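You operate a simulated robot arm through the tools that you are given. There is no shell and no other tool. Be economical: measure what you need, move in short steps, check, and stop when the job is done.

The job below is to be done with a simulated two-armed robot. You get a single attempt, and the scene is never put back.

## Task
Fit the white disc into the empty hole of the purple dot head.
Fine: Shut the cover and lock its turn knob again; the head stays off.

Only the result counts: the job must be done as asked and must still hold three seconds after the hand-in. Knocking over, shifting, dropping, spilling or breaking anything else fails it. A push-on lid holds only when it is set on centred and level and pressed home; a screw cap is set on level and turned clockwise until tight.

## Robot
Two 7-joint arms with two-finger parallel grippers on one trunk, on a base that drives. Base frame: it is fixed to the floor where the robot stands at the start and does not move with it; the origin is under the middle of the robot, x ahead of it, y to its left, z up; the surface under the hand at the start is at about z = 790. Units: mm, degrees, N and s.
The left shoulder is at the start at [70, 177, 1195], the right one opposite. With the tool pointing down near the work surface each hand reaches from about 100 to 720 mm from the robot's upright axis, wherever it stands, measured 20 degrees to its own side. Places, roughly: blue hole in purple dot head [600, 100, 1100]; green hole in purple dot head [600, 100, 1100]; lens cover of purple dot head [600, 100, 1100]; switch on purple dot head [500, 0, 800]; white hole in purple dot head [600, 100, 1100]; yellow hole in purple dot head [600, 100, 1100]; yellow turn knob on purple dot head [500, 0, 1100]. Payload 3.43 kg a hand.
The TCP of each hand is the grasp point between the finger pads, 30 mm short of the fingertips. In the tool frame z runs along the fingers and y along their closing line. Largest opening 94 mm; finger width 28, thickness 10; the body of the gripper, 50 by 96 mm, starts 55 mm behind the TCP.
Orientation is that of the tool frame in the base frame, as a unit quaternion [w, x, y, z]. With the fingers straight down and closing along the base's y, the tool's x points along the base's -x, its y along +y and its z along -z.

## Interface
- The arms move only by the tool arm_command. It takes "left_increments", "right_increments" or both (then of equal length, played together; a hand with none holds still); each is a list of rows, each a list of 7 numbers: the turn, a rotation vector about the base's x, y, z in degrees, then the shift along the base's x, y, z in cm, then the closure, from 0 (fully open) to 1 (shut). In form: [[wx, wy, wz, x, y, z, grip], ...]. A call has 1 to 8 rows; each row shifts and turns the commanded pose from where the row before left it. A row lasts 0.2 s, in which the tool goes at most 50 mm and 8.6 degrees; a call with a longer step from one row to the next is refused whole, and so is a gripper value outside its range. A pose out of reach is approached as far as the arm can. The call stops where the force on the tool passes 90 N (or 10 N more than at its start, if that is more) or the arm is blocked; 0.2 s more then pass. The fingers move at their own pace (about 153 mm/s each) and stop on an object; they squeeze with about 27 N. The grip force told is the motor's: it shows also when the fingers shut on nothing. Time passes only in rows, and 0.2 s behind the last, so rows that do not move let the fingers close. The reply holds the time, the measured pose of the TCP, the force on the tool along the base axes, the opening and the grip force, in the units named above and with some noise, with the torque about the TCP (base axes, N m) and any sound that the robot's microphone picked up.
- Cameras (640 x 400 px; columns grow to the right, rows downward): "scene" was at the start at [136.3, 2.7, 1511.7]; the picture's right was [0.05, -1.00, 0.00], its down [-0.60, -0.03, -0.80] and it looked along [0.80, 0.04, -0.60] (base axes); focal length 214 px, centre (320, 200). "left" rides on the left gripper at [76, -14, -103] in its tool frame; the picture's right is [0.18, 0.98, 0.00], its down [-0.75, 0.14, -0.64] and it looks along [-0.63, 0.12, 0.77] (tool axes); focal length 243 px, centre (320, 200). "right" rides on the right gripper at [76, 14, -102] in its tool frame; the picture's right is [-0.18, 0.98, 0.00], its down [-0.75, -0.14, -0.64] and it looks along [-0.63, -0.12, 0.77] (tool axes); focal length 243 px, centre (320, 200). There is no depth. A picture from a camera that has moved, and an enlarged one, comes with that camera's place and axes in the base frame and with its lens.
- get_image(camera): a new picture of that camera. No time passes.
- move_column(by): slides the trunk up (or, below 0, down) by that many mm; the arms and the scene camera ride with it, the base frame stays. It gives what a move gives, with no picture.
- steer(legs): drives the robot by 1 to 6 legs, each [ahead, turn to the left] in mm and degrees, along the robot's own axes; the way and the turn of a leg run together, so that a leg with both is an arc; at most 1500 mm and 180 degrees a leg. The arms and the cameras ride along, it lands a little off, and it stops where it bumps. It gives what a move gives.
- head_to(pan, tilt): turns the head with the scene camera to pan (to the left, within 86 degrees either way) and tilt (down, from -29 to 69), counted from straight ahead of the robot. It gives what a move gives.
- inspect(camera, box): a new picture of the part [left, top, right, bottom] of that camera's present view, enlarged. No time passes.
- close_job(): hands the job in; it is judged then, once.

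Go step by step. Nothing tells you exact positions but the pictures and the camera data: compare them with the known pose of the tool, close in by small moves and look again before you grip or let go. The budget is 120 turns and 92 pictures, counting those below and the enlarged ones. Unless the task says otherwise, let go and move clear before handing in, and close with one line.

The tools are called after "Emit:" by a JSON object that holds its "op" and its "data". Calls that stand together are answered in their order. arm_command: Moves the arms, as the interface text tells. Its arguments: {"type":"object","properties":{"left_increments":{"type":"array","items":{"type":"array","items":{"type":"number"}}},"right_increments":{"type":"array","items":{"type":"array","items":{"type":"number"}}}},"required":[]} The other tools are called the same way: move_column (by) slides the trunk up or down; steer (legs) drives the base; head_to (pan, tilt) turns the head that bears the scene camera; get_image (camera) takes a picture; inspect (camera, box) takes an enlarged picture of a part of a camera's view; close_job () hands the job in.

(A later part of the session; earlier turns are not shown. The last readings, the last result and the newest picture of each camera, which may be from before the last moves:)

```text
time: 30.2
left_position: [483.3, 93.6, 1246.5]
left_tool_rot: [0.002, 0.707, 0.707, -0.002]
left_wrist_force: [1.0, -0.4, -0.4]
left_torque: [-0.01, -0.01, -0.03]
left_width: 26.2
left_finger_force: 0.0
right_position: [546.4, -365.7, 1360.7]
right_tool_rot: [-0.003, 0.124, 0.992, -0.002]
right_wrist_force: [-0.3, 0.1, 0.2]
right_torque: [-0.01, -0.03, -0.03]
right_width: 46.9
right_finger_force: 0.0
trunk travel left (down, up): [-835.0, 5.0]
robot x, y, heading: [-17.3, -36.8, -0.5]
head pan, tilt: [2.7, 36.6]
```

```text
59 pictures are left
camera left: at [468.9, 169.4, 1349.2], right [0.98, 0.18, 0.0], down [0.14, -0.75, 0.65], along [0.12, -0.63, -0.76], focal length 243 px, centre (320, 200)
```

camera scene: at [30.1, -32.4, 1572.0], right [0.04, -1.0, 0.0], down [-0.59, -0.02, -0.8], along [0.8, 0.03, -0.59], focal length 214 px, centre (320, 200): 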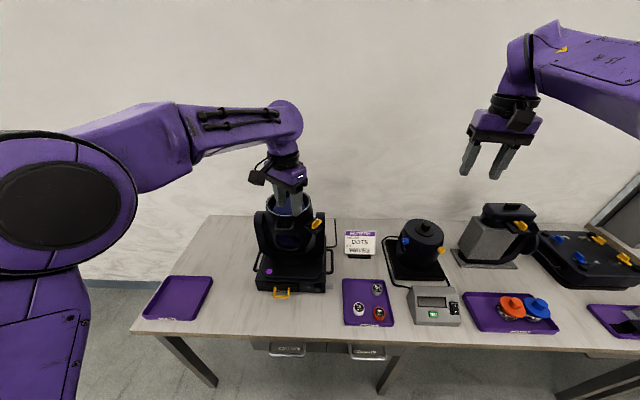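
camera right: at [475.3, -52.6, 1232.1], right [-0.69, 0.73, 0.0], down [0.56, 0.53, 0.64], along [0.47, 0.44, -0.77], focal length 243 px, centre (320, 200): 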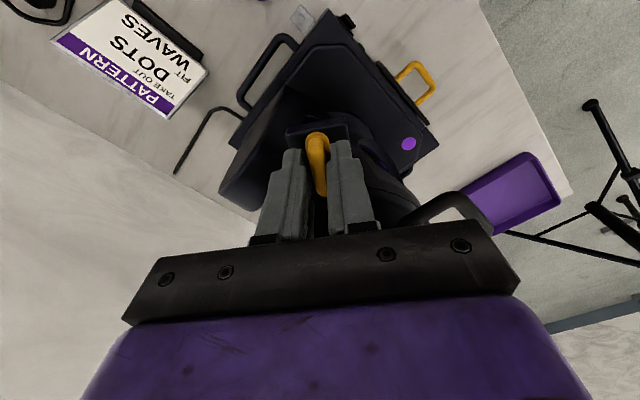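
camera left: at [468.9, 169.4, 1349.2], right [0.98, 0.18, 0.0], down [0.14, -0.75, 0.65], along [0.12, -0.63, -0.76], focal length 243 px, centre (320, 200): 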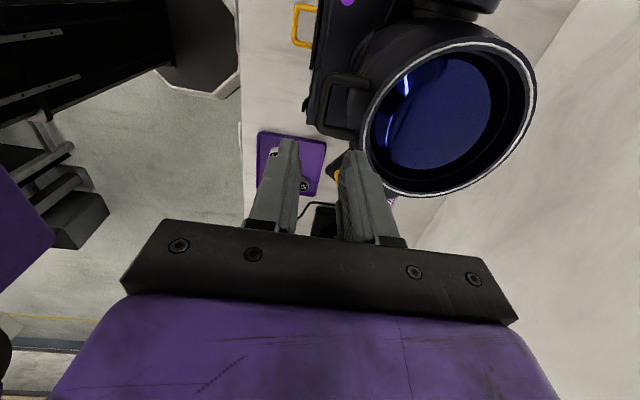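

Emit:
{"op": "inspect", "data": {"camera": "left", "box": [270, 40, 430, 180]}}

```text
2.86 times, centred on (350, 110) of left
camera zoom: at [468.9, 169.4, 1349.2], right [0.98, 0.18, 0.0], down [0.14, -0.75, 0.65], along [0.12, -0.63, -0.76], focal length 693 px, centre (234, 457)
```

zoom: 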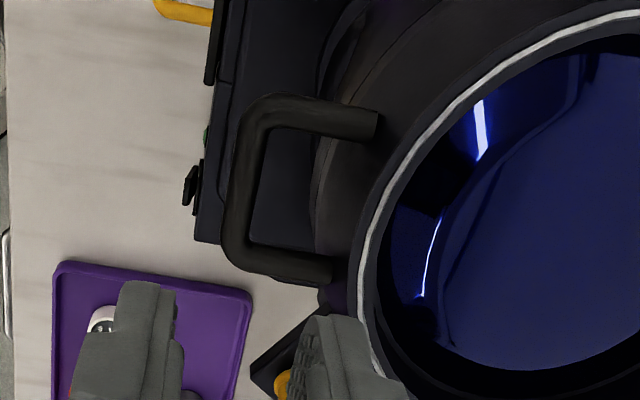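

The bar is centred at (486, 96.5). I'll descend around it.

Emit:
{"op": "arm_command", "data": {"left_increments": [[0, 0, 0, 0.45, 0.3, -3, 0.72], [0, 0, 0, 0, 0, -3, 0.72], [0, 0, 0, 0, 0, -3, 0.72], [0, 0, 0, 0, 0, -2.3, 0.72], [0, 0, 0, 0, 0, 0, 0.72]]}}

Emit:
{"op": "inspect", "data": {"camera": "left", "box": [230, 40, 430, 220]}}

Emit:
{"op": "inspect", "data": {"camera": "scene", "box": [240, 180, 360, 290]}}

```text
time: 31.4
left_position: [486.2, 94.7, 1133.0]
left_tool_rot: [0.002, 0.707, 0.707, -0.001]
left_wrist_force: [-0.2, -0.1, -0.3]
left_torque: [0.0, -0.03, -0.02]
left_width: 26.2
left_finger_force: 0.0
right_position: [545.7, -366.6, 1360.4]
right_tool_rot: [-0.003, 0.124, 0.992, -0.001]
right_wrist_force: [-0.5, -0.5, 0.3]
right_torque: [0.0, -0.01, 0.01]
right_width: 46.8
right_finger_force: 0.1
trunk travel left (down, up): [-835.0, 5.0]
robot x, y, heading: [-16.0, -40.9, -0.2]
head pan, tilt: [2.7, 36.6]
```

```text
2.22 times, centred on (330, 130) of left
camera zoom: at [471.5, 171.0, 1236.1], right [0.98, 0.18, 0.0], down [0.14, -0.75, 0.64], along [0.12, -0.63, -0.76], focal length 539 px, centre (298, 356)
```

zoom: 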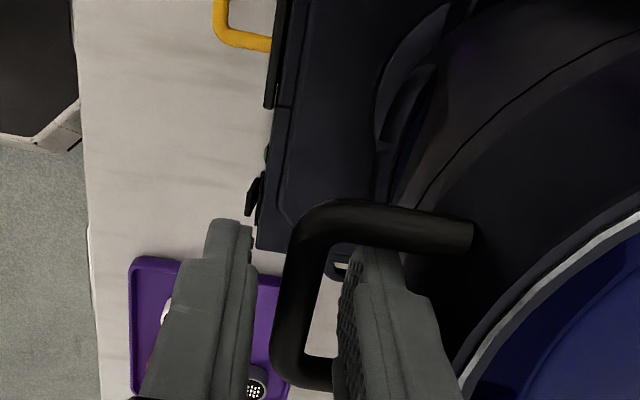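

```text
3.64 times, centred on (300, 235) of scene
camera zoom: at [121.4, -35.8, 1571.7], right [0.04, -1.0, 0.0], down [-0.6, -0.02, -0.8], along [0.8, 0.03, -0.6], focal length 780 px, centre (393, 73)
```

zoom: 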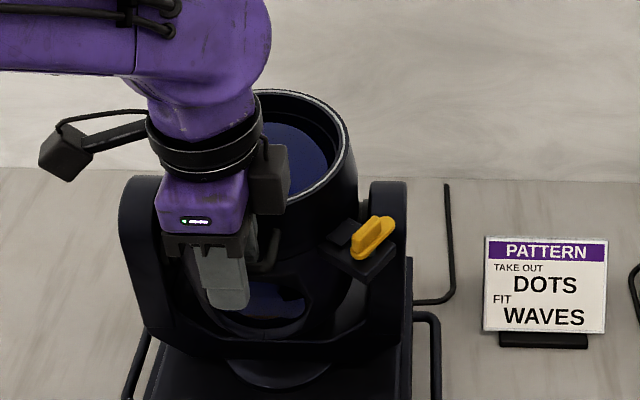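

The bar is between the fingers with one inside the U. I'll close and lift a little.

Emit:
{"op": "arm_command", "data": {"left_increments": [[0, 0, 0, 0, 0, 0, 1], [0, 0, 0, 0, 0, 0, 1], [0, 0, 0, 0, 0, 0.7, 1], [0, 0, 0, 0, 0, 0.7, 1], [0, 0, 0, 0, 0, 0.7, 1]]}}

Emit:
{"op": "inspect", "data": {"camera": "scene", "box": [240, 180, 360, 290]}}

```text
time: 32.6
left_position: [490.7, 94.0, 1152.4]
left_tool_rot: [0.002, 0.706, 0.708, -0.002]
left_wrist_force: [10.0, -0.8, -4.3]
left_torque: [1.09, 0.06, 1.28]
left_width: 10.3
left_finger_force: 43.9
right_position: [549.5, -367.0, 1359.4]
right_tool_rot: [-0.004, 0.124, 0.992, -0.002]
right_wrist_force: [1.1, 0.6, 1.0]
right_torque: [0.02, -0.01, -0.01]
right_width: 46.9
right_finger_force: 0.0
trunk travel left (down, up): [-835.0, 5.0]
robot x, y, heading: [-15.1, -38.4, -0.4]
head pan, tilt: [2.7, 36.6]
```

```text
3.64 times, centred on (300, 235) of scene
camera zoom: at [125.4, -36.4, 1571.3], right [0.04, -1.0, 0.0], down [-0.6, -0.02, -0.8], along [0.8, 0.03, -0.6], focal length 780 px, centre (393, 73)
```

zoom: 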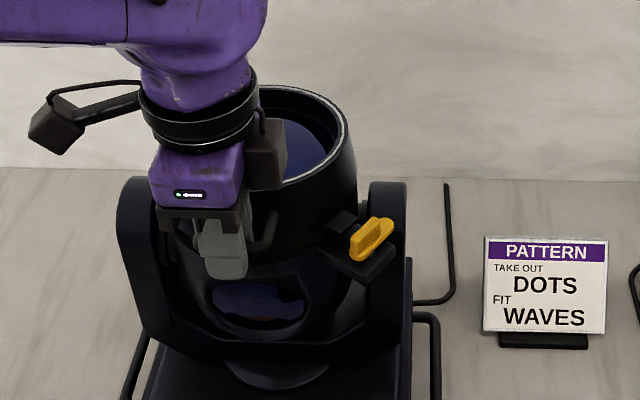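

Emit:
{"op": "arm_command", "data": {"left_increments": [[0, 0, 0, 0.1, 0, 1, 1], [0, 0, 0, 0.1, 0, 1, 1], [0, 0, 0, 0.15, 0, 1, 1], [0, 0, 0, 0, 0, 0, 1]]}}

Emit:
{"op": "inspect", "data": {"camera": "scene", "box": [240, 160, 360, 270]}}

```text
time: 33.6
left_position: [499.0, 95.1, 1180.6]
left_tool_rot: [0.0, 0.707, 0.707, -0.003]
left_wrist_force: [26.2, -3.3, -13.1]
left_torque: [0.82, -0.28, 1.22]
left_width: 10.1
left_finger_force: 43.8
right_position: [555.3, -367.6, 1356.2]
right_tool_rot: [-0.008, 0.124, 0.992, -0.003]
right_wrist_force: [-0.4, -0.3, 0.0]
right_torque: [0.01, -0.01, -0.03]
right_width: 46.9
right_finger_force: 0.0
trunk travel left (down, up): [-835.0, 5.0]
robot x, y, heading: [-15.0, -38.3, -0.5]
head pan, tilt: [2.7, 36.6]
```

```text
3.64 times, centred on (300, 215) of scene
camera zoom: at [132.9, -37.0, 1570.5], right [0.04, -1.0, 0.0], down [-0.6, -0.02, -0.8], along [0.8, 0.03, -0.6], focal length 780 px, centre (393, 146)
```

zoom: 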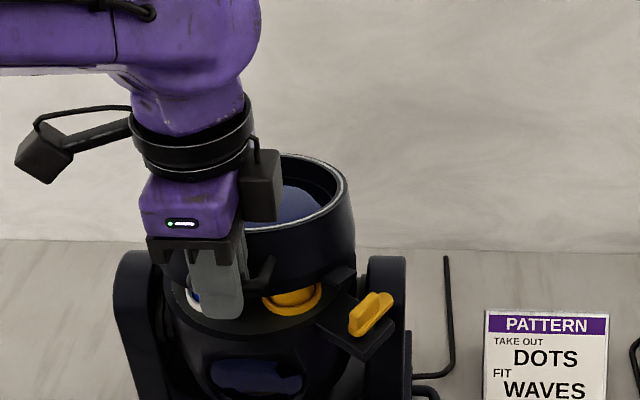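

The cover is opening and I can see white and yellow parts inside. It follows a hinge near (676, 95, 1098), so I'll arc on around that.

Emit:
{"op": "arm_command", "data": {"left_increments": [[0, 0, 0, 1.4, 0, 1.7, 1], [0, 0, 0, 1.1, 0, 1.7, 1], [0, 0, 0, 1.45, 0, 1.6, 1], [0, 0, 0, 1.45, 0, 1.5, 1], [0, 0, 0, 1.75, 0, 1.35, 1], [0, 0, 0, 1.8, 0, 1.25, 1], [0, 0, 0, 0, 0, 0, 1]]}}

Emit:
{"op": "get_image", "data": {"camera": "scene"}}

```text
time: 35.2
left_position: [580.7, 95.6, 1274.8]
left_tool_rot: [0.002, 0.707, 0.707, 0.0]
left_wrist_force: [0.9, -5.3, -1.5]
left_torque: [0.78, 0.0, 1.26]
left_width: 10.0
left_finger_force: 43.5
right_position: [547.1, -368.5, 1360.0]
right_tool_rot: [-0.003, 0.124, 0.992, -0.001]
right_wrist_force: [0.1, 0.4, 1.0]
right_torque: [0.0, 0.01, -0.01]
right_width: 47.1
right_finger_force: 0.3
trunk travel left (down, up): [-835.0, 5.0]
robot x, y, heading: [-14.8, -38.8, -0.4]
head pan, tilt: [2.7, 36.6]
```

```text
53 pictures are left
camera scene: at [121.8, -37.9, 1571.7], right [0.04, -1.0, 0.0], down [-0.6, -0.02, -0.8], along [0.8, 0.03, -0.6], focal length 214 px, centre (320, 200)
```

scene: 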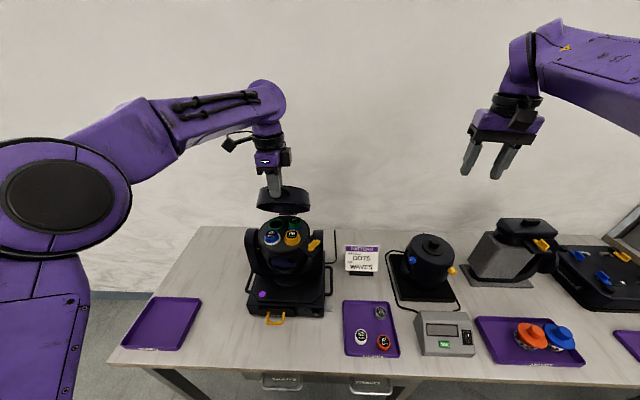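

The cover is past halfway and the lens wheel is visible. I'll continue over the top.

Emit:
{"op": "arm_command", "data": {"left_increments": [[0, 0, 0, 1.95, 0, 0.95, 1], [0, 0, 0, 2.0, 0, 0.7, 1], [0, 0, 0, 2.0, 0, 0.4, 1], [0, 0, 0, 2.0, 0, 0.15, 1], [0, 0, 0, 2.0, 0, -0.1, 1], [0, 0, 0, 0, 0, 0, 1]]}}

Emit:
{"op": "inspect", "data": {"camera": "scene", "box": [220, 120, 360, 290]}}

```text
time: 36.6
left_position: [626.3, 96.2, 1295.1]
left_tool_rot: [0.002, 0.707, 0.707, 0.0]
left_wrist_force: [-3.1, -0.9, 8.3]
left_torque: [0.28, 0.04, 1.22]
left_width: 9.7
left_finger_force: 43.3
left hand out of reach, approached as far as the arm can: row 3, 4, 5
right_position: [543.6, -367.1, 1361.6]
right_tool_rot: [-0.002, 0.124, 0.992, -0.002]
right_wrist_force: [-0.8, 0.2, 0.1]
right_torque: [-0.02, -0.05, -0.01]
right_width: 46.6
right_finger_force: 0.0
trunk travel left (down, up): [-835.0, 5.0]
robot x, y, heading: [-18.0, -36.2, -0.8]
head pan, tilt: [2.7, 36.6]
```

```text
2.35 times, centred on (290, 205) of scene
camera zoom: at [118.6, -36.9, 1572.0], right [0.04, -1.0, 0.0], down [-0.59, -0.02, -0.8], along [0.8, 0.03, -0.6], focal length 505 px, centre (391, 188)
```

zoom: 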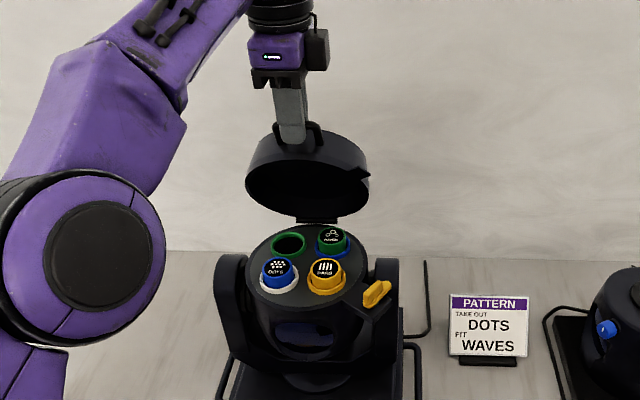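

The empty hole has a green ring (at the back left), and the cover is near upright but the arm is at its reach limit. I'll drive slowly forward to carry it past vertical.

Emit:
{"op": "steer", "data": {"legs": [[50, 0]]}}

Emit:
{"op": "get_image", "data": {"camera": "scene"}}

```text
time: 37.6
left_position: [672.3, 94.9, 1298.1]
left_tool_rot: [0.004, 0.708, 0.706, 0.002]
left_wrist_force: [-2.9, 0.6, 29.8]
left_torque: [0.37, 0.24, 0.68]
left_width: 9.8
left_finger_force: 43.6
right_position: [587.0, -367.5, 1364.2]
right_tool_rot: [0.001, 0.125, 0.992, -0.001]
right_wrist_force: [-0.3, 0.0, -0.1]
right_torque: [0.01, 0.01, 0.02]
right_width: 47.0
right_finger_force: 0.1
trunk travel left (down, up): [-835.0, 5.0]
robot x, y, heading: [33.7, -39.7, -0.1]
head pan, tilt: [2.7, 36.6]
```

```text
51 pictures are left
camera scene: at [161.8, -36.8, 1572.3], right [0.04, -1.0, 0.0], down [-0.59, -0.02, -0.81], along [0.81, 0.03, -0.59], focal length 214 px, centre (320, 200)
```

scene: 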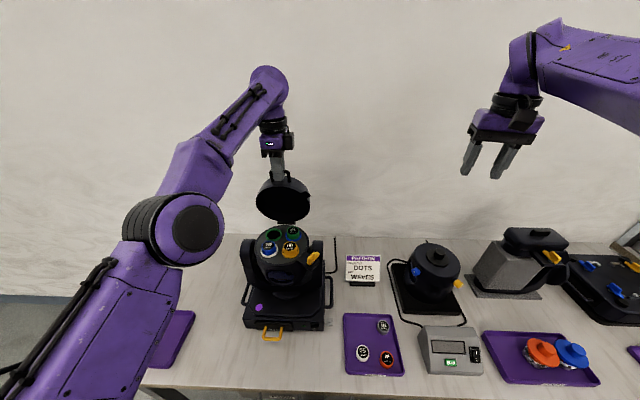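

Emit:
{"op": "arm_command", "data": {"left_increments": [[0, 0, 0, 0, 0, 0.3, 1], [0, 0, 0, 0, 0, 0, 1]]}}

Emit:
{"op": "steer", "data": {"legs": [[50, 0]]}}

Emit:
{"op": "inspect", "data": {"camera": "scene", "box": [220, 120, 360, 290]}}

```text
time: 38.2
left_position: [676.5, 95.8, 1297.4]
left_tool_rot: [0.003, 0.707, 0.707, 0.0]
left_wrist_force: [-0.6, -0.2, 10.8]
left_torque: [0.13, 0.18, 0.87]
left_width: 9.6
left_finger_force: 43.5
right_position: [591.6, -367.8, 1362.2]
right_tool_rot: [-0.002, 0.124, 0.992, -0.002]
right_wrist_force: [-0.5, 0.5, 0.3]
right_torque: [-0.01, -0.01, 0.0]
right_width: 46.9
right_finger_force: 0.1
trunk travel left (down, up): [-835.0, 5.0]
robot x, y, heading: [30.9, -38.8, -0.8]
head pan, tilt: [2.7, 36.6]
```

```text
time: 39.1
left_position: [721.1, 94.1, 1297.4]
left_tool_rot: [0.003, 0.708, 0.706, -0.001]
left_wrist_force: [-6.7, -2.7, -31.5]
left_torque: [0.17, -0.05, 0.42]
left_width: 9.9
left_finger_force: 43.5
right_position: [636.9, -365.2, 1365.2]
right_tool_rot: [0.0, 0.125, 0.992, -0.002]
right_wrist_force: [0.9, 0.1, 0.6]
right_torque: [-0.03, -0.03, -0.01]
right_width: 47.1
right_finger_force: 0.1
trunk travel left (down, up): [-835.0, 5.0]
robot x, y, heading: [84.8, -36.1, -0.3]
head pan, tilt: [2.7, 36.6]
```

```text
2.35 times, centred on (290, 205) of scene
camera zoom: at [211.8, -35.2, 1571.7], right [0.04, -1.0, 0.0], down [-0.59, -0.02, -0.81], along [0.8, 0.03, -0.59], focal length 505 px, centre (391, 188)
```

zoom: 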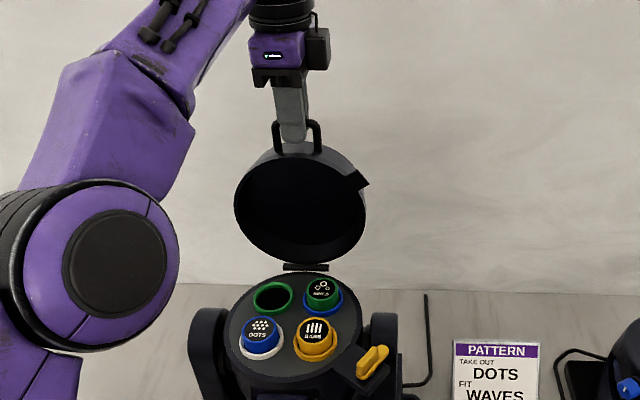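

The cover is about 95° open. I'll ease the pull and push a bit further to look for its stop.

Emit:
{"op": "arm_command", "data": {"left_increments": [[0, 0, 0, 0.0, 0, -0.4, 1], [0, 0, 0, 0.7, 0, -0.3, 1], [0, 0, 0, 0.7, 0, -0.3, 1], [0, 0, 0, 0, 0, 0, 1]]}}

```text
time: 40.1
left_position: [727.5, 95.2, 1293.2]
left_tool_rot: [0.005, 0.708, 0.706, 0.003]
left_wrist_force: [12.3, -3.3, 47.6]
left_torque: [-0.06, -0.21, 0.25]
left_width: 9.8
left_finger_force: 44.0
left hand out of reach, approached as far as the arm can: row 2, 3
right_position: [636.5, -371.1, 1363.2]
right_tool_rot: [0.0, 0.125, 0.992, -0.001]
right_wrist_force: [-0.1, -0.8, 0.0]
right_torque: [-0.03, -0.03, 0.01]
right_width: 47.1
right_finger_force: 0.0
trunk travel left (down, up): [-835.0, 5.0]
robot x, y, heading: [83.1, -37.3, -0.6]
head pan, tilt: [2.7, 36.6]
```

I'll relax the push and loosen the fingers around the bar to see whether the cover stays.

Emit:
{"op": "arm_command", "data": {"left_increments": [[0, 0, 0, 0, 0, 0.3, 1], [0, 0, 0, 0, 0, 0, 0.8], [0, 0, 0, 0, 0, 0, 0.7], [0, 0, 0, 0, 0, 0, 0.7]]}}

Emit:
{"op": "inspect", "data": {"camera": "scene", "box": [220, 120, 360, 290]}}

Emit:
{"op": "inspect", "data": {"camera": "left", "box": [220, 60, 420, 240]}}

```text
time: 41.1
left_position: [731.5, 98.6, 1286.6]
left_tool_rot: [0.0, 0.708, 0.706, -0.002]
left_wrist_force: [1.1, -0.1, 0.0]
left_torque: [0.01, 0.02, -0.01]
left_width: 28.5
left_finger_force: 0.1
right_position: [642.1, -366.7, 1362.2]
right_tool_rot: [-0.002, 0.124, 0.992, -0.002]
right_wrist_force: [-0.5, 0.3, 0.1]
right_torque: [0.04, 0.01, 0.01]
right_width: 47.2
right_finger_force: 0.1
trunk travel left (down, up): [-835.0, 5.0]
robot x, y, heading: [82.0, -37.4, -0.5]
head pan, tilt: [2.7, 36.6]
```

```text
2.35 times, centred on (290, 205) of scene
camera zoom: at [219.4, -36.7, 1571.5], right [0.04, -1.0, 0.0], down [-0.6, -0.02, -0.8], along [0.8, 0.03, -0.6], focal length 505 px, centre (391, 188)
```

zoom: 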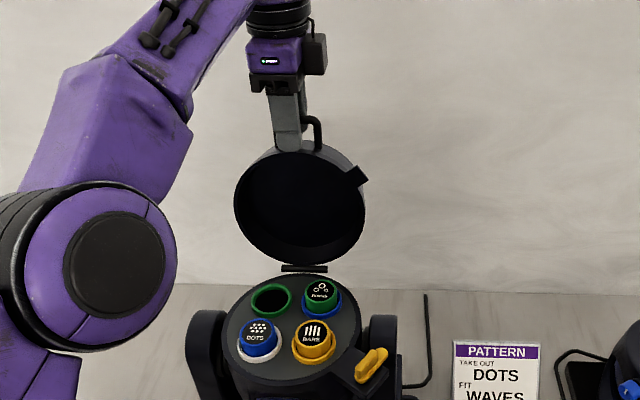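

```text
2.22 times, centred on (320, 150) of left
camera zoom: at [716.5, 175.3, 1390.4], right [0.98, 0.18, 0.0], down [0.14, -0.75, 0.64], along [0.11, -0.63, -0.77], focal length 539 px, centre (320, 311)
```

zoom: 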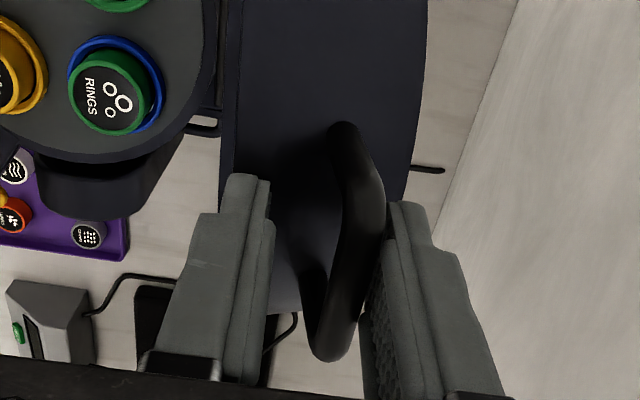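

The cover seems to stand. I'll raise the hand straight up, clear of the bar.

Emit:
{"op": "arm_command", "data": {"left_increments": [[0, 0, 0, 0, 0, 1.5, 0.7], [0, 0, 0, 0, 0, 2, 0.7], [0, 0, 0, 0, 0, 2, 0.7], [0, 0, 0, 0, 0, 2, 0.7]]}}

Emit:
{"op": "get_image", "data": {"camera": "scene"}}

```text
time: 42.1
left_position: [719.8, 128.8, 1323.2]
left_tool_rot: [0.001, 0.708, 0.706, -0.002]
left_wrist_force: [-0.1, 0.0, 1.3]
left_torque: [0.0, 0.02, 0.0]
left_width: 28.2
left_finger_force: 0.1
left hand out of reach, approached as far as the arm can: row 1, 2, 3, 4
right_position: [642.1, -368.0, 1361.4]
right_tool_rot: [-0.001, 0.124, 0.992, -0.002]
right_wrist_force: [-1.1, -0.4, 0.0]
right_torque: [-0.01, 0.01, -0.02]
right_width: 46.9
right_finger_force: 0.1
trunk travel left (down, up): [-835.0, 5.0]
robot x, y, heading: [82.9, -38.4, -0.5]
head pan, tilt: [2.7, 36.6]
```

```text
47 pictures are left
camera scene: at [218.8, -36.8, 1571.7], right [0.04, -1.0, 0.0], down [-0.6, -0.02, -0.8], along [0.8, 0.03, -0.6], focal length 214 px, centre (320, 200)
```

scene: 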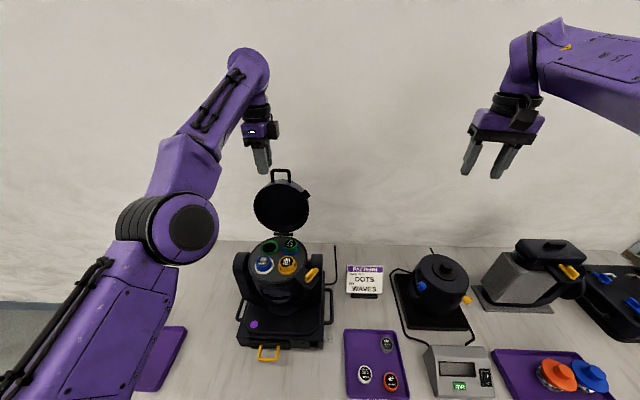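

The cover stands open by itself. I'll retract the left hand and view the tray with the right hand's camera; the white disc is at about (417, −151).

Emit:
{"op": "arm_command", "data": {"left_increments": [[0, 0, 0, 0, 3, 0.5, 0.7], [0, 0, 0, -1, 3.5, 0.5, 0.7], [0, 0, 0, -4, 2, 0.5, 0.7], [0, 0, 0, -4, 2, 0.5, 0.7], [0, 0, 0, -4, 2, 0.5, 0.7], [0, 0, 0, -4, 2, 0, 0.7], [0, 0, 0, -4, 2, 0, 0.7], [0, 0, 0, -4, 2, 0, 0.7]], "right_increments": [[0, 0, 3, -2.5, 2.5, -3, 0.3], [0, 0, 3, -2.5, 2.5, -3, 0.3], [0, 0, 3, -2.5, 2.5, -3, 0.3], [0, 0, 3, -2.5, 2.5, -3, 0.3], [0, 0, 2, -2.5, 2.5, -3, 0.3], [0, 0, 0, -2.5, 2.5, -3, 0.3], [0, 0, 0, -2.5, 2.5, -3, 0.3], [0, 0, 0, -2.5, 2.5, -3, 0.3]]}}

Emit:
{"op": "arm_command", "data": {"right_increments": [[0, 0, 0, -0.3, 0.3, -4, 0.3], [0, 0, 0, -0.3, 0.3, -4, 0.3], [0, 0, 0, -0.3, 0.3, -4, 0.3], [0, 0, 0, 0, 0, -4, 0.3]]}}

Emit:
{"op": "get_image", "data": {"camera": "right"}}

Emit:
{"op": "get_image", "data": {"camera": "scene"}}

```text
time: 43.9
left_position: [562.8, 314.2, 1377.5]
left_tool_rot: [0.002, 0.708, 0.706, -0.003]
left_wrist_force: [-0.7, 0.0, -0.3]
left_torque: [-0.04, -0.05, 0.0]
left_width: 27.9
left_finger_force: 0.0
left hand out of reach, approached as far as the arm can: row 2, 3, 4, 5
right_position: [508.3, -219.9, 1168.2]
right_tool_rot: [-0.002, 0.001, 1.0, -0.003]
right_wrist_force: [-1.0, 0.7, 0.8]
right_torque: [-0.04, -0.03, 0.01]
right_width: 66.0
right_finger_force: 0.1
right hand out of reach, approached as far as the arm can: row 5, 6, 7, 8
trunk travel left (down, up): [-835.0, 5.0]
robot x, y, heading: [83.4, -35.2, -0.9]
head pan, tilt: [2.7, 36.6]
```

```text
time: 44.9
left_position: [567.6, 310.6, 1377.0]
left_tool_rot: [0.0, 0.708, 0.706, -0.002]
left_wrist_force: [-0.1, -0.9, 0.2]
left_torque: [0.05, 0.05, 0.0]
left_width: 28.6
left_finger_force: 0.1
right_position: [534.4, -287.8, 1056.7]
right_tool_rot: [-0.005, 0.0, 1.0, 0.001]
right_wrist_force: [0.7, -0.8, -0.4]
right_torque: [0.03, -0.02, 0.0]
right_width: 65.8
right_finger_force: 0.0
right hand out of reach, approached as far as the arm can: row 1, 2, 3, 4
trunk travel left (down, up): [-835.0, 5.0]
robot x, y, heading: [83.5, -37.5, -0.6]
head pan, tilt: [2.7, 36.6]
```

```text
46 pictures are left
camera right: at [459.8, -274.5, 1158.1], right [0.18, 0.98, 0.0], down [0.76, -0.14, 0.64], along [0.62, -0.12, -0.77], focal length 243 px, centre (320, 200)
```

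right: 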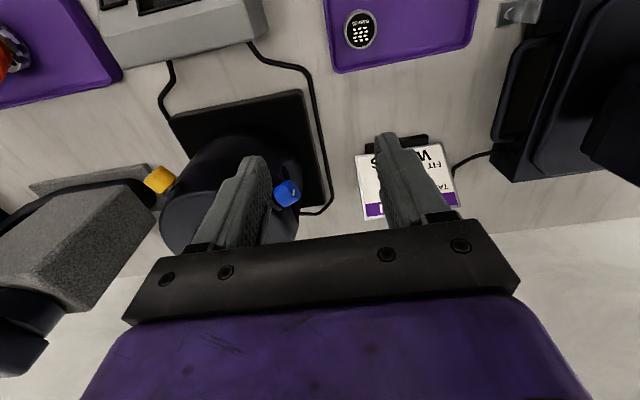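

```text
45 pictures are left
camera scene: at [221.3, -38.5, 1571.5], right [0.04, -1.0, 0.0], down [-0.6, -0.02, -0.8], along [0.8, 0.03, -0.6], focal length 214 px, centre (320, 200)
```

scene: 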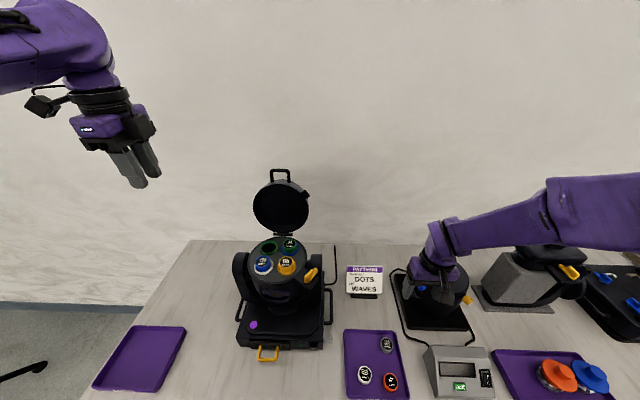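

The hand is too close to the robot's inner limit and is drifting toward the second head. I'll raise it, then back the base off.

Emit:
{"op": "arm_command", "data": {"right_increments": [[0, 0, 0, 0, 0, 4, 0.3], [0, 0, 0, 0, 0, 4, 0.3], [0, 0, 0, 0, 0, 4, 0.3], [0, 0, 0, 0, 0, 4, 0.3]]}}

Emit:
{"op": "steer", "data": {"legs": [[-180, 0]]}}

Emit:
{"op": "arm_command", "data": {"right_increments": [[0, 0, 0, 1, 2, -4.4, 0.3], [0, 0, 0, 1, 2, -4.4, 0.3], [0, 0, 0, 1, 2, -4.4, 0.3], [0, 0, 0, 1, 2, -4.4, 0.3], [0, 0, 0, 1, 2, -4.4, 0.3], [0, 0, 0, 1, 2, -4.4, 0.3], [0, 0, 0, 0, 0, 0, 0.3]]}}

Emit:
{"op": "get_image", "data": {"camera": "right"}}

```text
time: 45.9
left_position: [563.3, 312.2, 1378.8]
left_tool_rot: [0.0, 0.708, 0.706, -0.002]
left_wrist_force: [0.5, -0.1, 1.0]
left_torque: [0.0, -0.02, -0.03]
left_width: 27.9
left_finger_force: 0.0
right_position: [533.8, -289.2, 1218.5]
right_tool_rot: [-0.002, 0.002, 1.0, -0.002]
right_wrist_force: [-0.7, -0.3, -0.3]
right_torque: [0.01, 0.0, 0.01]
right_width: 65.8
right_finger_force: 0.2
trunk travel left (down, up): [-835.0, 5.0]
robot x, y, heading: [83.2, -37.4, -0.5]
head pan, tilt: [2.7, 36.6]
```

```text
time: 47.4
left_position: [389.5, 313.2, 1376.8]
left_tool_rot: [-0.001, 0.708, 0.706, -0.004]
left_wrist_force: [0.5, -0.6, -0.8]
left_torque: [0.03, 0.0, -0.01]
left_width: 28.2
left_finger_force: 0.2
right_position: [358.2, -288.2, 1214.9]
right_tool_rot: [-0.004, 0.004, 1.0, -0.002]
right_wrist_force: [1.0, 1.1, -0.5]
right_torque: [0.0, 0.04, 0.03]
right_width: 65.8
right_finger_force: 0.0
trunk travel left (down, up): [-835.0, 5.0]
robot x, y, heading: [-95.9, -40.3, -0.6]
head pan, tilt: [2.7, 36.6]
```

```text
time: 49.0
left_position: [384.2, 314.1, 1377.6]
left_tool_rot: [0.0, 0.709, 0.705, -0.001]
left_wrist_force: [0.5, 0.7, 0.0]
left_torque: [0.0, 0.01, -0.05]
left_width: 28.0
left_finger_force: 0.1
right_position: [468.2, -239.6, 990.6]
right_tool_rot: [-0.007, -0.002, 1.0, 0.0]
right_wrist_force: [0.5, 0.7, -0.2]
right_torque: [-0.03, -0.02, -0.04]
right_width: 66.0
right_finger_force: 0.1
right hand out of reach, approached as far as the arm can: row 3, 4, 5, 6
trunk travel left (down, up): [-835.0, 5.0]
robot x, y, heading: [-99.8, -35.6, -0.8]
head pan, tilt: [2.7, 36.6]
```

```text
44 pictures are left
camera right: at [394.1, -226.6, 1094.1], right [0.18, 0.98, 0.0], down [0.76, -0.14, 0.63], along [0.62, -0.12, -0.78], focal length 243 px, centre (320, 200)
```

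right: 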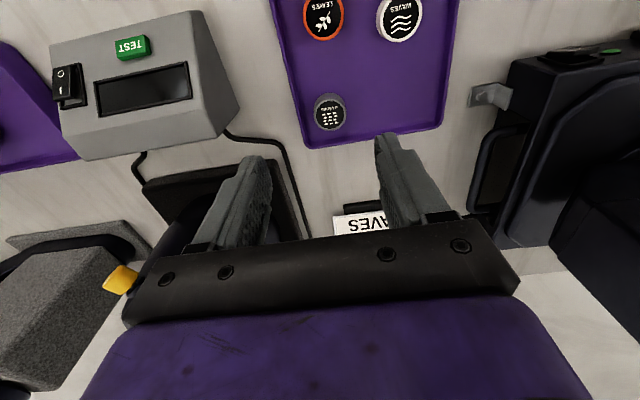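

The yaw limit again, so I'll yaw the right hand +45°, which suited it before, and head for the disc.

Emit:
{"op": "arm_command", "data": {"right_increments": [[0, 0, 7.5, -0.5, 1, 1, 0.3], [0, 0, 7.5, -1, 1.5, 0, 0.3], [0, 0, 7.5, -1, 1.5, 0, 0.3], [0, 0, 7.5, -1, 1.5, 0, 0.3], [0, 0, 7.5, -1, 1.5, 0, 0.3], [0, 0, 7.5, -0.8, 1.5, 0, 0.3], [0, 0, 0, 0, 0, 0, 0.3]]}}

Emit:
{"op": "get_image", "data": {"camera": "right"}}

```text
time: 50.6
left_position: [385.4, 313.4, 1377.1]
left_tool_rot: [0.0, 0.709, 0.706, -0.002]
left_wrist_force: [0.0, 0.6, 0.2]
left_torque: [0.01, -0.01, 0.06]
left_width: 28.2
left_finger_force: 0.1
right_position: [414.6, -152.4, 1003.4]
right_tool_rot: [-0.001, -0.38, 0.925, -0.003]
right_wrist_force: [0.3, 0.0, 0.7]
right_torque: [0.01, -0.01, 0.01]
right_width: 65.8
right_finger_force: 0.1
trunk travel left (down, up): [-835.0, 5.0]
robot x, y, heading: [-98.1, -37.1, -0.4]
head pan, tilt: [2.7, 36.6]
```

```text
43 pictures are left
camera right: at [351.3, -195.9, 1104.8], right [-0.56, 0.83, -0.01], down [0.64, 0.43, 0.64], along [0.53, 0.35, -0.77], focal length 243 px, centre (320, 200)
```

right: 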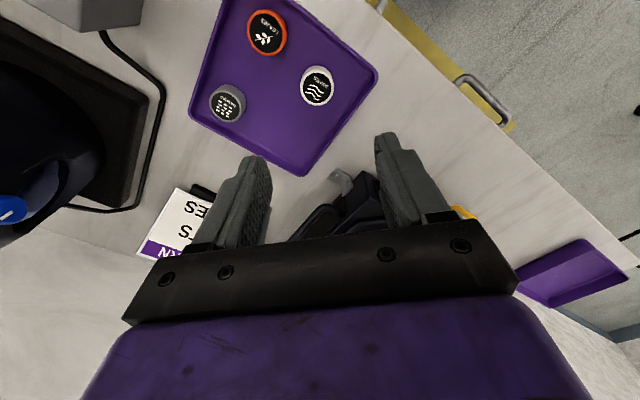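

Emit:
{"op": "inspect", "data": {"camera": "right", "box": [270, 40, 370, 130]}}

Emit:
{"op": "inspect", "data": {"camera": "scene", "box": [240, 180, 340, 280]}}

```text
4.44 times, centred on (320, 85) of right
camera zoom: at [351.3, -195.9, 1104.8], right [-0.56, 0.83, -0.01], down [0.64, 0.43, 0.64], along [0.53, 0.35, -0.77], focal length 1078 px, centre (320, 711)
```

zoom: 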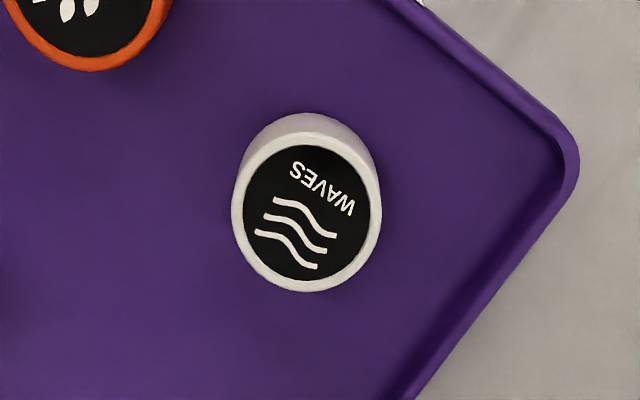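

```text
4.00 times, centred on (290, 230) of scene
camera zoom: at [38.5, -35.1, 1571.7], right [0.04, -1.0, 0.0], down [-0.6, -0.02, -0.8], along [0.8, 0.03, -0.6], focal length 858 px, centre (440, 80)
```

zoom: 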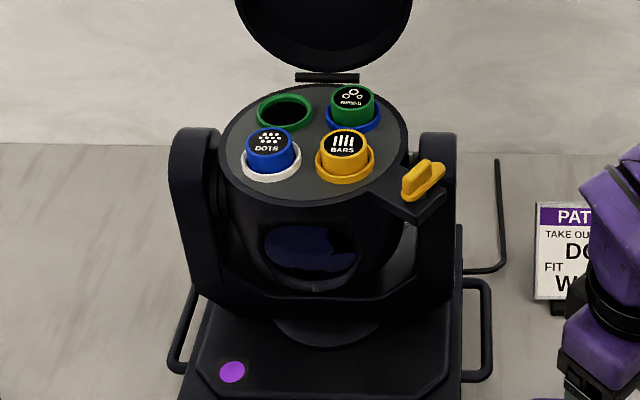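

The white disc is about 38 mm across. I'll get a second sight line on it for its height.

Emit:
{"op": "inspect", "data": {"camera": "scene", "box": [330, 260, 430, 340]}}

```text
5.00 times, centred on (380, 300) of scene
camera zoom: at [38.5, -35.1, 1571.7], right [0.04, -1.0, 0.0], down [-0.6, -0.02, -0.8], along [0.8, 0.03, -0.6], focal length 1072 px, centre (20, -300)
```

zoom: 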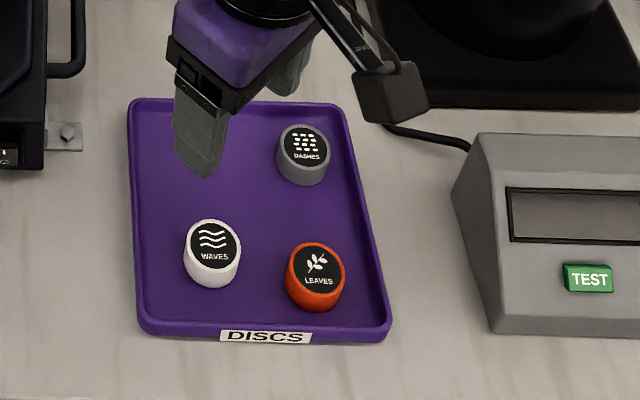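

The disc top is at z ≈ 817, centred near (415.5, −157.5). I'll descend above it and check alignment.

Emit:
{"op": "arm_command", "data": {"right_increments": [[0, 0, 0, 0.1, -0.5, -3, 0.42], [0, 0, 0, 0, 0, -4, 0.42], [0, 0, 0, 0, 0, -4, 0.42], [0, 0, 0, 0, 0, -2, 0.42], [0, 0, 0, 0, 0, 0, 0.42]]}}

Emit:
{"op": "inspect", "data": {"camera": "right", "box": [230, 70, 410, 230]}}

Emit:
{"op": "inspect", "data": {"camera": "scene", "box": [330, 260, 430, 340]}}

```text
time: 51.8
left_position: [385.6, 313.7, 1376.2]
left_tool_rot: [0.0, 0.709, 0.705, -0.003]
left_wrist_force: [-0.7, 0.3, 0.1]
left_torque: [0.02, -0.03, -0.01]
left_width: 28.3
left_finger_force: 0.0
right_position: [416.2, -158.3, 873.8]
right_tool_rot: [-0.002, -0.38, 0.925, -0.004]
right_wrist_force: [0.3, -0.7, 0.1]
right_torque: [-0.03, 0.04, 0.04]
right_width: 54.3
right_finger_force: 0.2
trunk travel left (down, up): [-835.0, 5.0]
robot x, y, heading: [-97.2, -32.9, -0.8]
head pan, tilt: [2.7, 36.6]
```

```text
2.50 times, centred on (320, 150) of right
camera zoom: at [353.0, -201.2, 975.4], right [-0.56, 0.83, -0.01], down [0.64, 0.43, 0.64], along [0.53, 0.35, -0.77], focal length 606 px, centre (320, 325)
```

zoom: 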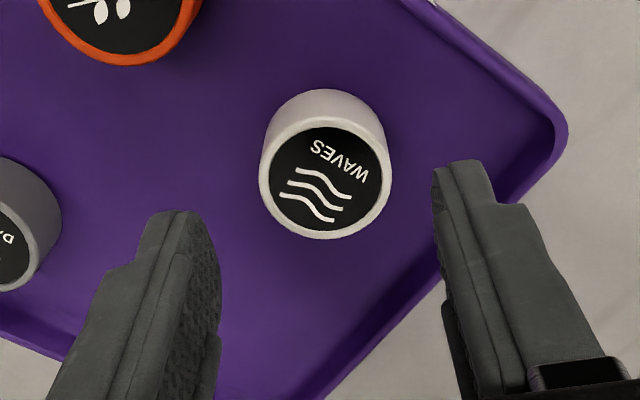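

```text
5.00 times, centred on (380, 300) of scene
camera zoom: at [38.1, -35.0, 1571.7], right [0.04, -1.0, 0.0], down [-0.6, -0.02, -0.8], along [0.8, 0.03, -0.6], focal length 1072 px, centre (20, -300)
```

zoom: 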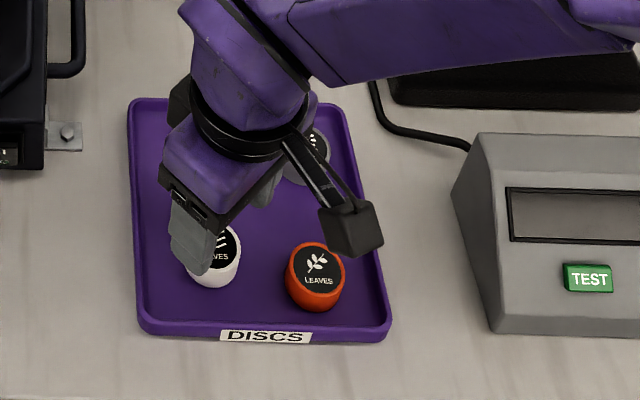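

Emit:
{"op": "arm_command", "data": {"right_increments": [[0, 0, 0, 0.1, 0.15, -2, 0.42], [0, 0, 0, 0, 0, -1.9, 0.42], [0, 0, 0, 0, 0, 0, 0.42]]}}

Emit:
{"op": "inspect", "data": {"camera": "right", "box": [230, 70, 410, 230]}}

```text
time: 52.6
left_position: [384.9, 314.9, 1377.7]
left_tool_rot: [-0.001, 0.709, 0.705, -0.002]
left_wrist_force: [0.1, 0.0, 0.6]
left_torque: [0.02, 0.03, 0.01]
left_width: 28.1
left_finger_force: 0.1
right_position: [417.7, -155.3, 833.8]
right_tool_rot: [-0.001, -0.379, 0.925, -0.004]
right_wrist_force: [0.0, 1.1, -0.2]
right_torque: [0.02, 0.01, -0.01]
right_width: 54.6
right_finger_force: 0.0
trunk travel left (down, up): [-835.0, 5.0]
robot x, y, heading: [-97.3, -32.2, -0.7]
head pan, tilt: [2.7, 36.6]
```

```text
2.50 times, centred on (320, 150) of right
camera zoom: at [353.5, -198.8, 936.6], right [-0.56, 0.83, -0.01], down [0.64, 0.43, 0.64], along [0.53, 0.35, -0.77], focal length 606 px, centre (320, 325)
```

zoom: 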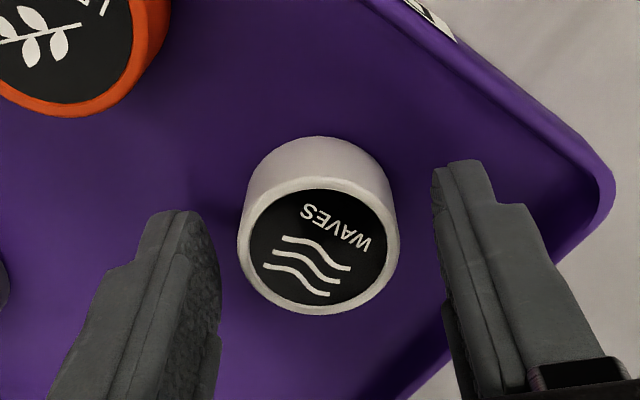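

Emit:
{"op": "arm_command", "data": {"right_increments": [[0, 0, 0, 0, 0, 0, 1], [0, 0, 0, 0, 0, 0, 1], [0, 0, 0, 0, 0, 0, 1], [0, 0, 0, 0, 0, 3, 1], [0, 0, 0, 0, 0, 4, 1], [0, 0, 0, 0, 0, 4, 1], [0, 0, 0, 0, 0, 4, 1]]}}

Emit:
{"op": "inspect", "data": {"camera": "right", "box": [230, 70, 410, 230]}}

```text
time: 54.2
left_position: [384.7, 312.6, 1377.6]
left_tool_rot: [0.001, 0.709, 0.705, -0.002]
left_wrist_force: [0.2, 0.5, 0.3]
left_torque: [0.01, -0.03, 0.02]
left_width: 28.2
left_finger_force: 0.1
right_position: [416.5, -157.6, 985.5]
right_tool_rot: [-0.001, -0.38, 0.925, -0.004]
right_wrist_force: [-0.2, -0.7, -0.1]
right_torque: [0.01, -0.02, -0.01]
right_width: 0.1
right_finger_force: 26.7
trunk travel left (down, up): [-835.0, 5.0]
robot x, y, heading: [-98.2, -40.0, -0.6]
head pan, tilt: [2.7, 36.6]
```

```text
2.50 times, centred on (320, 150) of right
camera zoom: at [352.0, -200.7, 1087.5], right [-0.56, 0.83, -0.01], down [0.64, 0.43, 0.64], along [0.53, 0.35, -0.77], focal length 606 px, centre (320, 325)
```

zoom: 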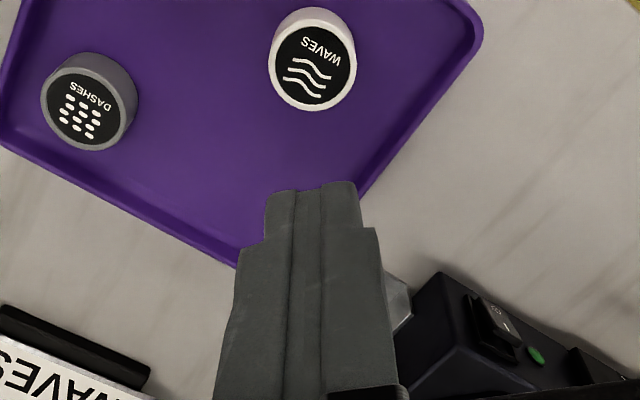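

The grip slipped off the disc's upper edge; the disc is still in the tray, near (417, −161). I'll go back lower, with an image check before lifting.

Emit:
{"op": "arm_command", "data": {"right_increments": [[0, 0, 0, 0, -0.2, -4, 0.42], [0, 0, 0, 0, 0, -4, 0.42], [0, 0, 0, 0, 0, -3.5, 0.42], [0, 0, 0, 0, 0, 0, 0.42]]}}

Emit:
{"op": "inspect", "data": {"camera": "right", "box": [230, 70, 410, 230]}}

```text
time: 55.2
left_position: [385.0, 312.8, 1376.9]
left_tool_rot: [-0.001, 0.709, 0.705, -0.002]
left_wrist_force: [0.3, -0.2, 1.1]
left_torque: [0.02, 0.0, 0.0]
left_width: 28.1
left_finger_force: 0.0
right_position: [417.7, -157.2, 868.0]
right_tool_rot: [-0.002, -0.379, 0.925, -0.002]
right_wrist_force: [-0.3, -0.3, -0.2]
right_torque: [0.03, 0.0, -0.02]
right_width: 54.4
right_finger_force: 0.0
trunk travel left (down, up): [-835.0, 5.0]
robot x, y, heading: [-96.6, -37.5, -0.6]
head pan, tilt: [2.7, 36.6]
```

```text
2.50 times, centred on (320, 150) of right
camera zoom: at [354.5, -202.1, 970.5], right [-0.56, 0.83, -0.01], down [0.64, 0.43, 0.64], along [0.53, 0.35, -0.77], focal length 606 px, centre (320, 325)
```

zoom: 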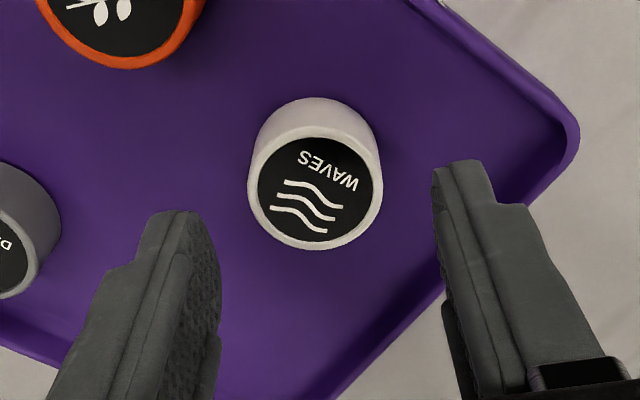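

Emit:
{"op": "arm_command", "data": {"right_increments": [[0, 0, 0, 0, -0.1, -2, 0.42], [0, 0, 0, 0, 0, -2, 0.42], [0, 0, 0, 0, 0, 0, 1], [0, 0, 0, 0, 0, 0, 1], [0, 0, 0, 0, 0, 0, 1]]}}

Emit:
{"op": "inspect", "data": {"camera": "right", "box": [230, 70, 410, 230]}}

```text
time: 56.4
left_position: [386.8, 312.9, 1377.0]
left_tool_rot: [0.0, 0.71, 0.705, -0.003]
left_wrist_force: [0.4, -0.2, 0.1]
left_torque: [0.04, -0.05, 0.03]
left_width: 28.4
left_finger_force: 0.0
right_position: [418.1, -158.9, 829.6]
right_tool_rot: [-0.002, -0.379, 0.925, -0.003]
right_wrist_force: [0.5, -0.3, 0.3]
right_torque: [0.02, -0.02, -0.03]
right_width: 36.2
right_finger_force: 27.1
trunk travel left (down, up): [-835.0, 5.0]
robot x, y, heading: [-100.2, -36.8, -0.5]
head pan, tilt: [2.7, 36.6]
```

```text
2.50 times, centred on (320, 150) of right
camera zoom: at [353.7, -202.2, 931.3], right [-0.56, 0.83, -0.01], down [0.64, 0.43, 0.64], along [0.53, 0.35, -0.77], focal length 606 px, centre (320, 325)
```

zoom: 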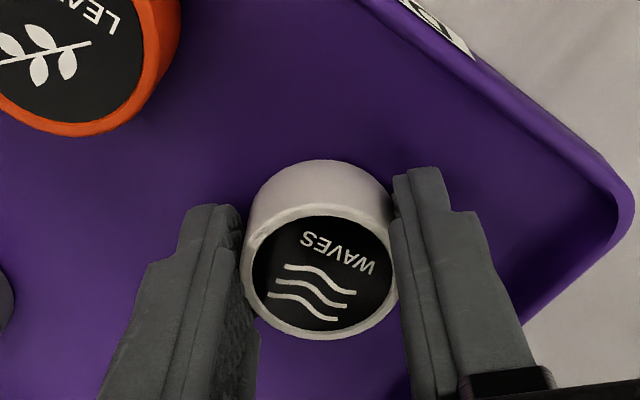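

Gripped, 36 mm wide and centred. I'll lift gently.

Emit:
{"op": "arm_command", "data": {"right_increments": [[0, 0, 0, 0, 0, 0.5, 1], [0, 0, 0, 0, 0, 1, 1], [0, 0, 0, 0, 0, 2, 1], [0, 0, 0, 0, 0, 3, 1], [0, 0, 0, 0, 0, 4, 1], [0, 0, 0, 0, 0, 4, 1]]}}

Emit:
{"op": "get_image", "data": {"camera": "right"}}

```text
time: 57.8
left_position: [385.2, 313.9, 1377.5]
left_tool_rot: [0.001, 0.709, 0.706, -0.002]
left_wrist_force: [0.1, -0.4, 0.8]
left_torque: [-0.02, 0.0, 0.0]
left_width: 28.0
left_finger_force: 0.0
right_position: [415.8, -156.2, 976.3]
right_tool_rot: [-0.002, -0.381, 0.925, -0.003]
right_wrist_force: [0.4, 0.2, -1.3]
right_torque: [0.01, 0.0, 0.01]
right_width: 36.1
right_finger_force: 27.0
trunk travel left (down, up): [-835.0, 5.0]
robot x, y, heading: [-98.2, -35.6, -0.5]
head pan, tilt: [2.7, 36.6]
```

```text
33 pictures are left
camera right: at [352.3, -199.7, 1078.3], right [-0.56, 0.83, -0.01], down [0.64, 0.43, 0.64], along [0.53, 0.35, -0.77], focal length 243 px, centre (320, 200)
```

right: 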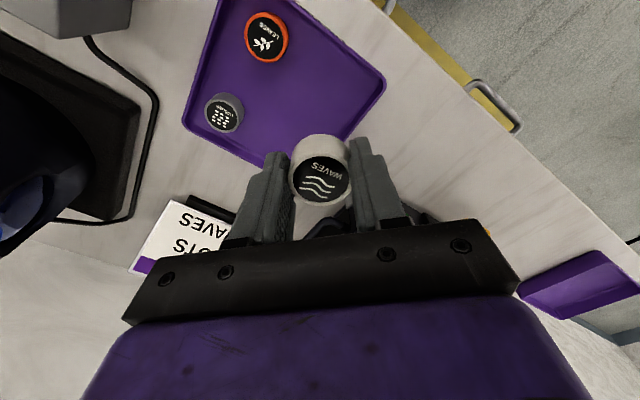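

The disc is held. The empty hole is near (604, 119, 1108). I'll raise the hand, then drive forward and turn left so the hole is in comfortable reach.

Emit:
{"op": "arm_command", "data": {"right_increments": [[0, 0, 0, 0, 0, 4, 1], [0, 0, 0, 0, 0, 4.5, 1], [0, 0, 0, 0, 0, 4.5, 1], [0, 0, 0, 0, 0, 4.5, 1], [0, 0, 0, 0, 0, 4.5, 1], [0, 0, 0, 0, 0, 4.5, 1], [0, 0, 0, 0, 0, 1, 1]]}}

Emit:
{"op": "steer", "data": {"legs": [[110, 0], [0, 15]]}}

```text
time: 59.4
left_position: [386.1, 312.8, 1378.9]
left_tool_rot: [0.0, 0.709, 0.705, -0.003]
left_wrist_force: [-0.1, -0.4, -0.4]
left_torque: [0.04, 0.0, 0.0]
left_width: 28.1
left_finger_force: 0.1
right_position: [416.8, -158.1, 1248.6]
right_tool_rot: [-0.002, -0.379, 0.925, -0.002]
right_wrist_force: [0.7, -0.3, 0.1]
right_torque: [0.03, -0.01, 0.01]
right_width: 36.2
right_finger_force: 26.9
trunk travel left (down, up): [-835.0, 5.0]
robot x, y, heading: [-100.6, -37.3, -0.5]
head pan, tilt: [2.7, 36.6]
```

```text
time: 61.5
left_position: [394.2, 424.4, 1376.3]
left_tool_rot: [0.0, 0.613, 0.79, -0.003]
left_wrist_force: [0.4, 0.6, 0.8]
left_torque: [0.02, 0.03, -0.01]
left_width: 28.2
left_finger_force: 0.1
right_position: [544.0, -24.7, 1246.9]
right_tool_rot: [-0.002, -0.495, 0.869, -0.003]
right_wrist_force: [0.1, -0.3, -0.5]
right_torque: [0.0, 0.02, 0.01]
right_width: 36.2
right_finger_force: 27.4
trunk travel left (down, up): [-835.0, 5.0]
robot x, y, heading: [10.1, -42.3, 14.1]
head pan, tilt: [2.7, 36.6]
```

Emit:
{"op": "arm_command", "data": {"right_increments": [[0, 0, -4, 1.4, 3.4, -0.7, 1], [0, 0, -4, 1.4, 3.4, -0.7, 1], [0, 0, -4, 1.4, 3.4, -0.7, 1], [0, 0, -3, 1.4, 3.4, -0.7, 1], [0, 0, 0, 0, 0, 0, 1]]}}

Emit:
{"op": "get_image", "data": {"camera": "right"}}

Emit:
{"op": "inspect", "data": {"camera": "scene", "box": [310, 140, 430, 280]}}

```text
time: 62.7
left_position: [391.1, 423.9, 1377.0]
left_tool_rot: [0.0, 0.612, 0.791, -0.002]
left_wrist_force: [-0.2, -0.3, -0.8]
left_torque: [0.03, 0.0, 0.0]
left_width: 28.1
left_finger_force: 0.1
right_position: [599.7, 111.7, 1219.0]
right_tool_rot: [-0.002, -0.377, 0.926, -0.002]
right_wrist_force: [-0.2, -0.4, -0.8]
right_torque: [-0.01, -0.01, 0.03]
right_width: 36.1
right_finger_force: 27.4
trunk travel left (down, up): [-835.0, 5.0]
robot x, y, heading: [11.6, -41.2, 14.2]
head pan, tilt: [2.7, 36.6]
```

```text
32 pictures are left
camera right: at [535.6, 67.7, 1321.4], right [-0.56, 0.83, 0.0], down [0.64, 0.43, 0.64], along [0.53, 0.35, -0.77], focal length 243 px, centre (320, 200)
```

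right: 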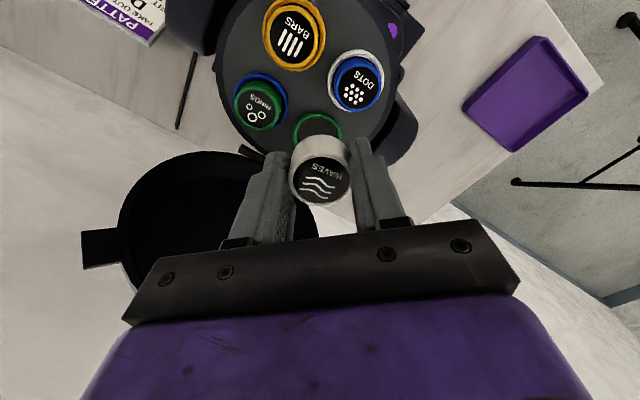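

```text
2.86 times, centred on (370, 210) of scene
camera zoom: at [144.2, -1.7, 1571.7], right [0.29, -0.96, 0.0], down [-0.57, -0.17, -0.8], along [0.77, 0.23, -0.6], focal length 613 px, centre (177, 171)
```

zoom: 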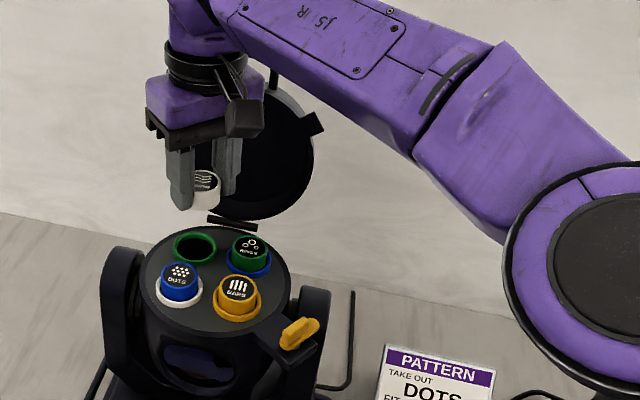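

Emit:
{"op": "inspect", "data": {"camera": "right", "box": [220, 0, 420, 210]}}

```text
1.90 times, centred on (320, 105) of right
camera zoom: at [535.6, 67.7, 1321.4], right [-0.56, 0.83, 0.0], down [0.64, 0.43, 0.64], along [0.53, 0.35, -0.77], focal length 462 px, centre (320, 381)
```

zoom: 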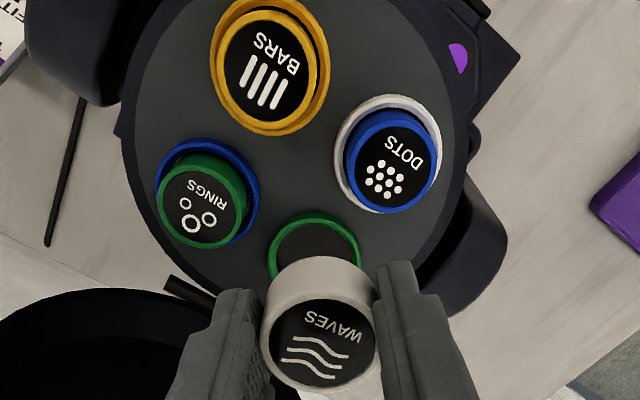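

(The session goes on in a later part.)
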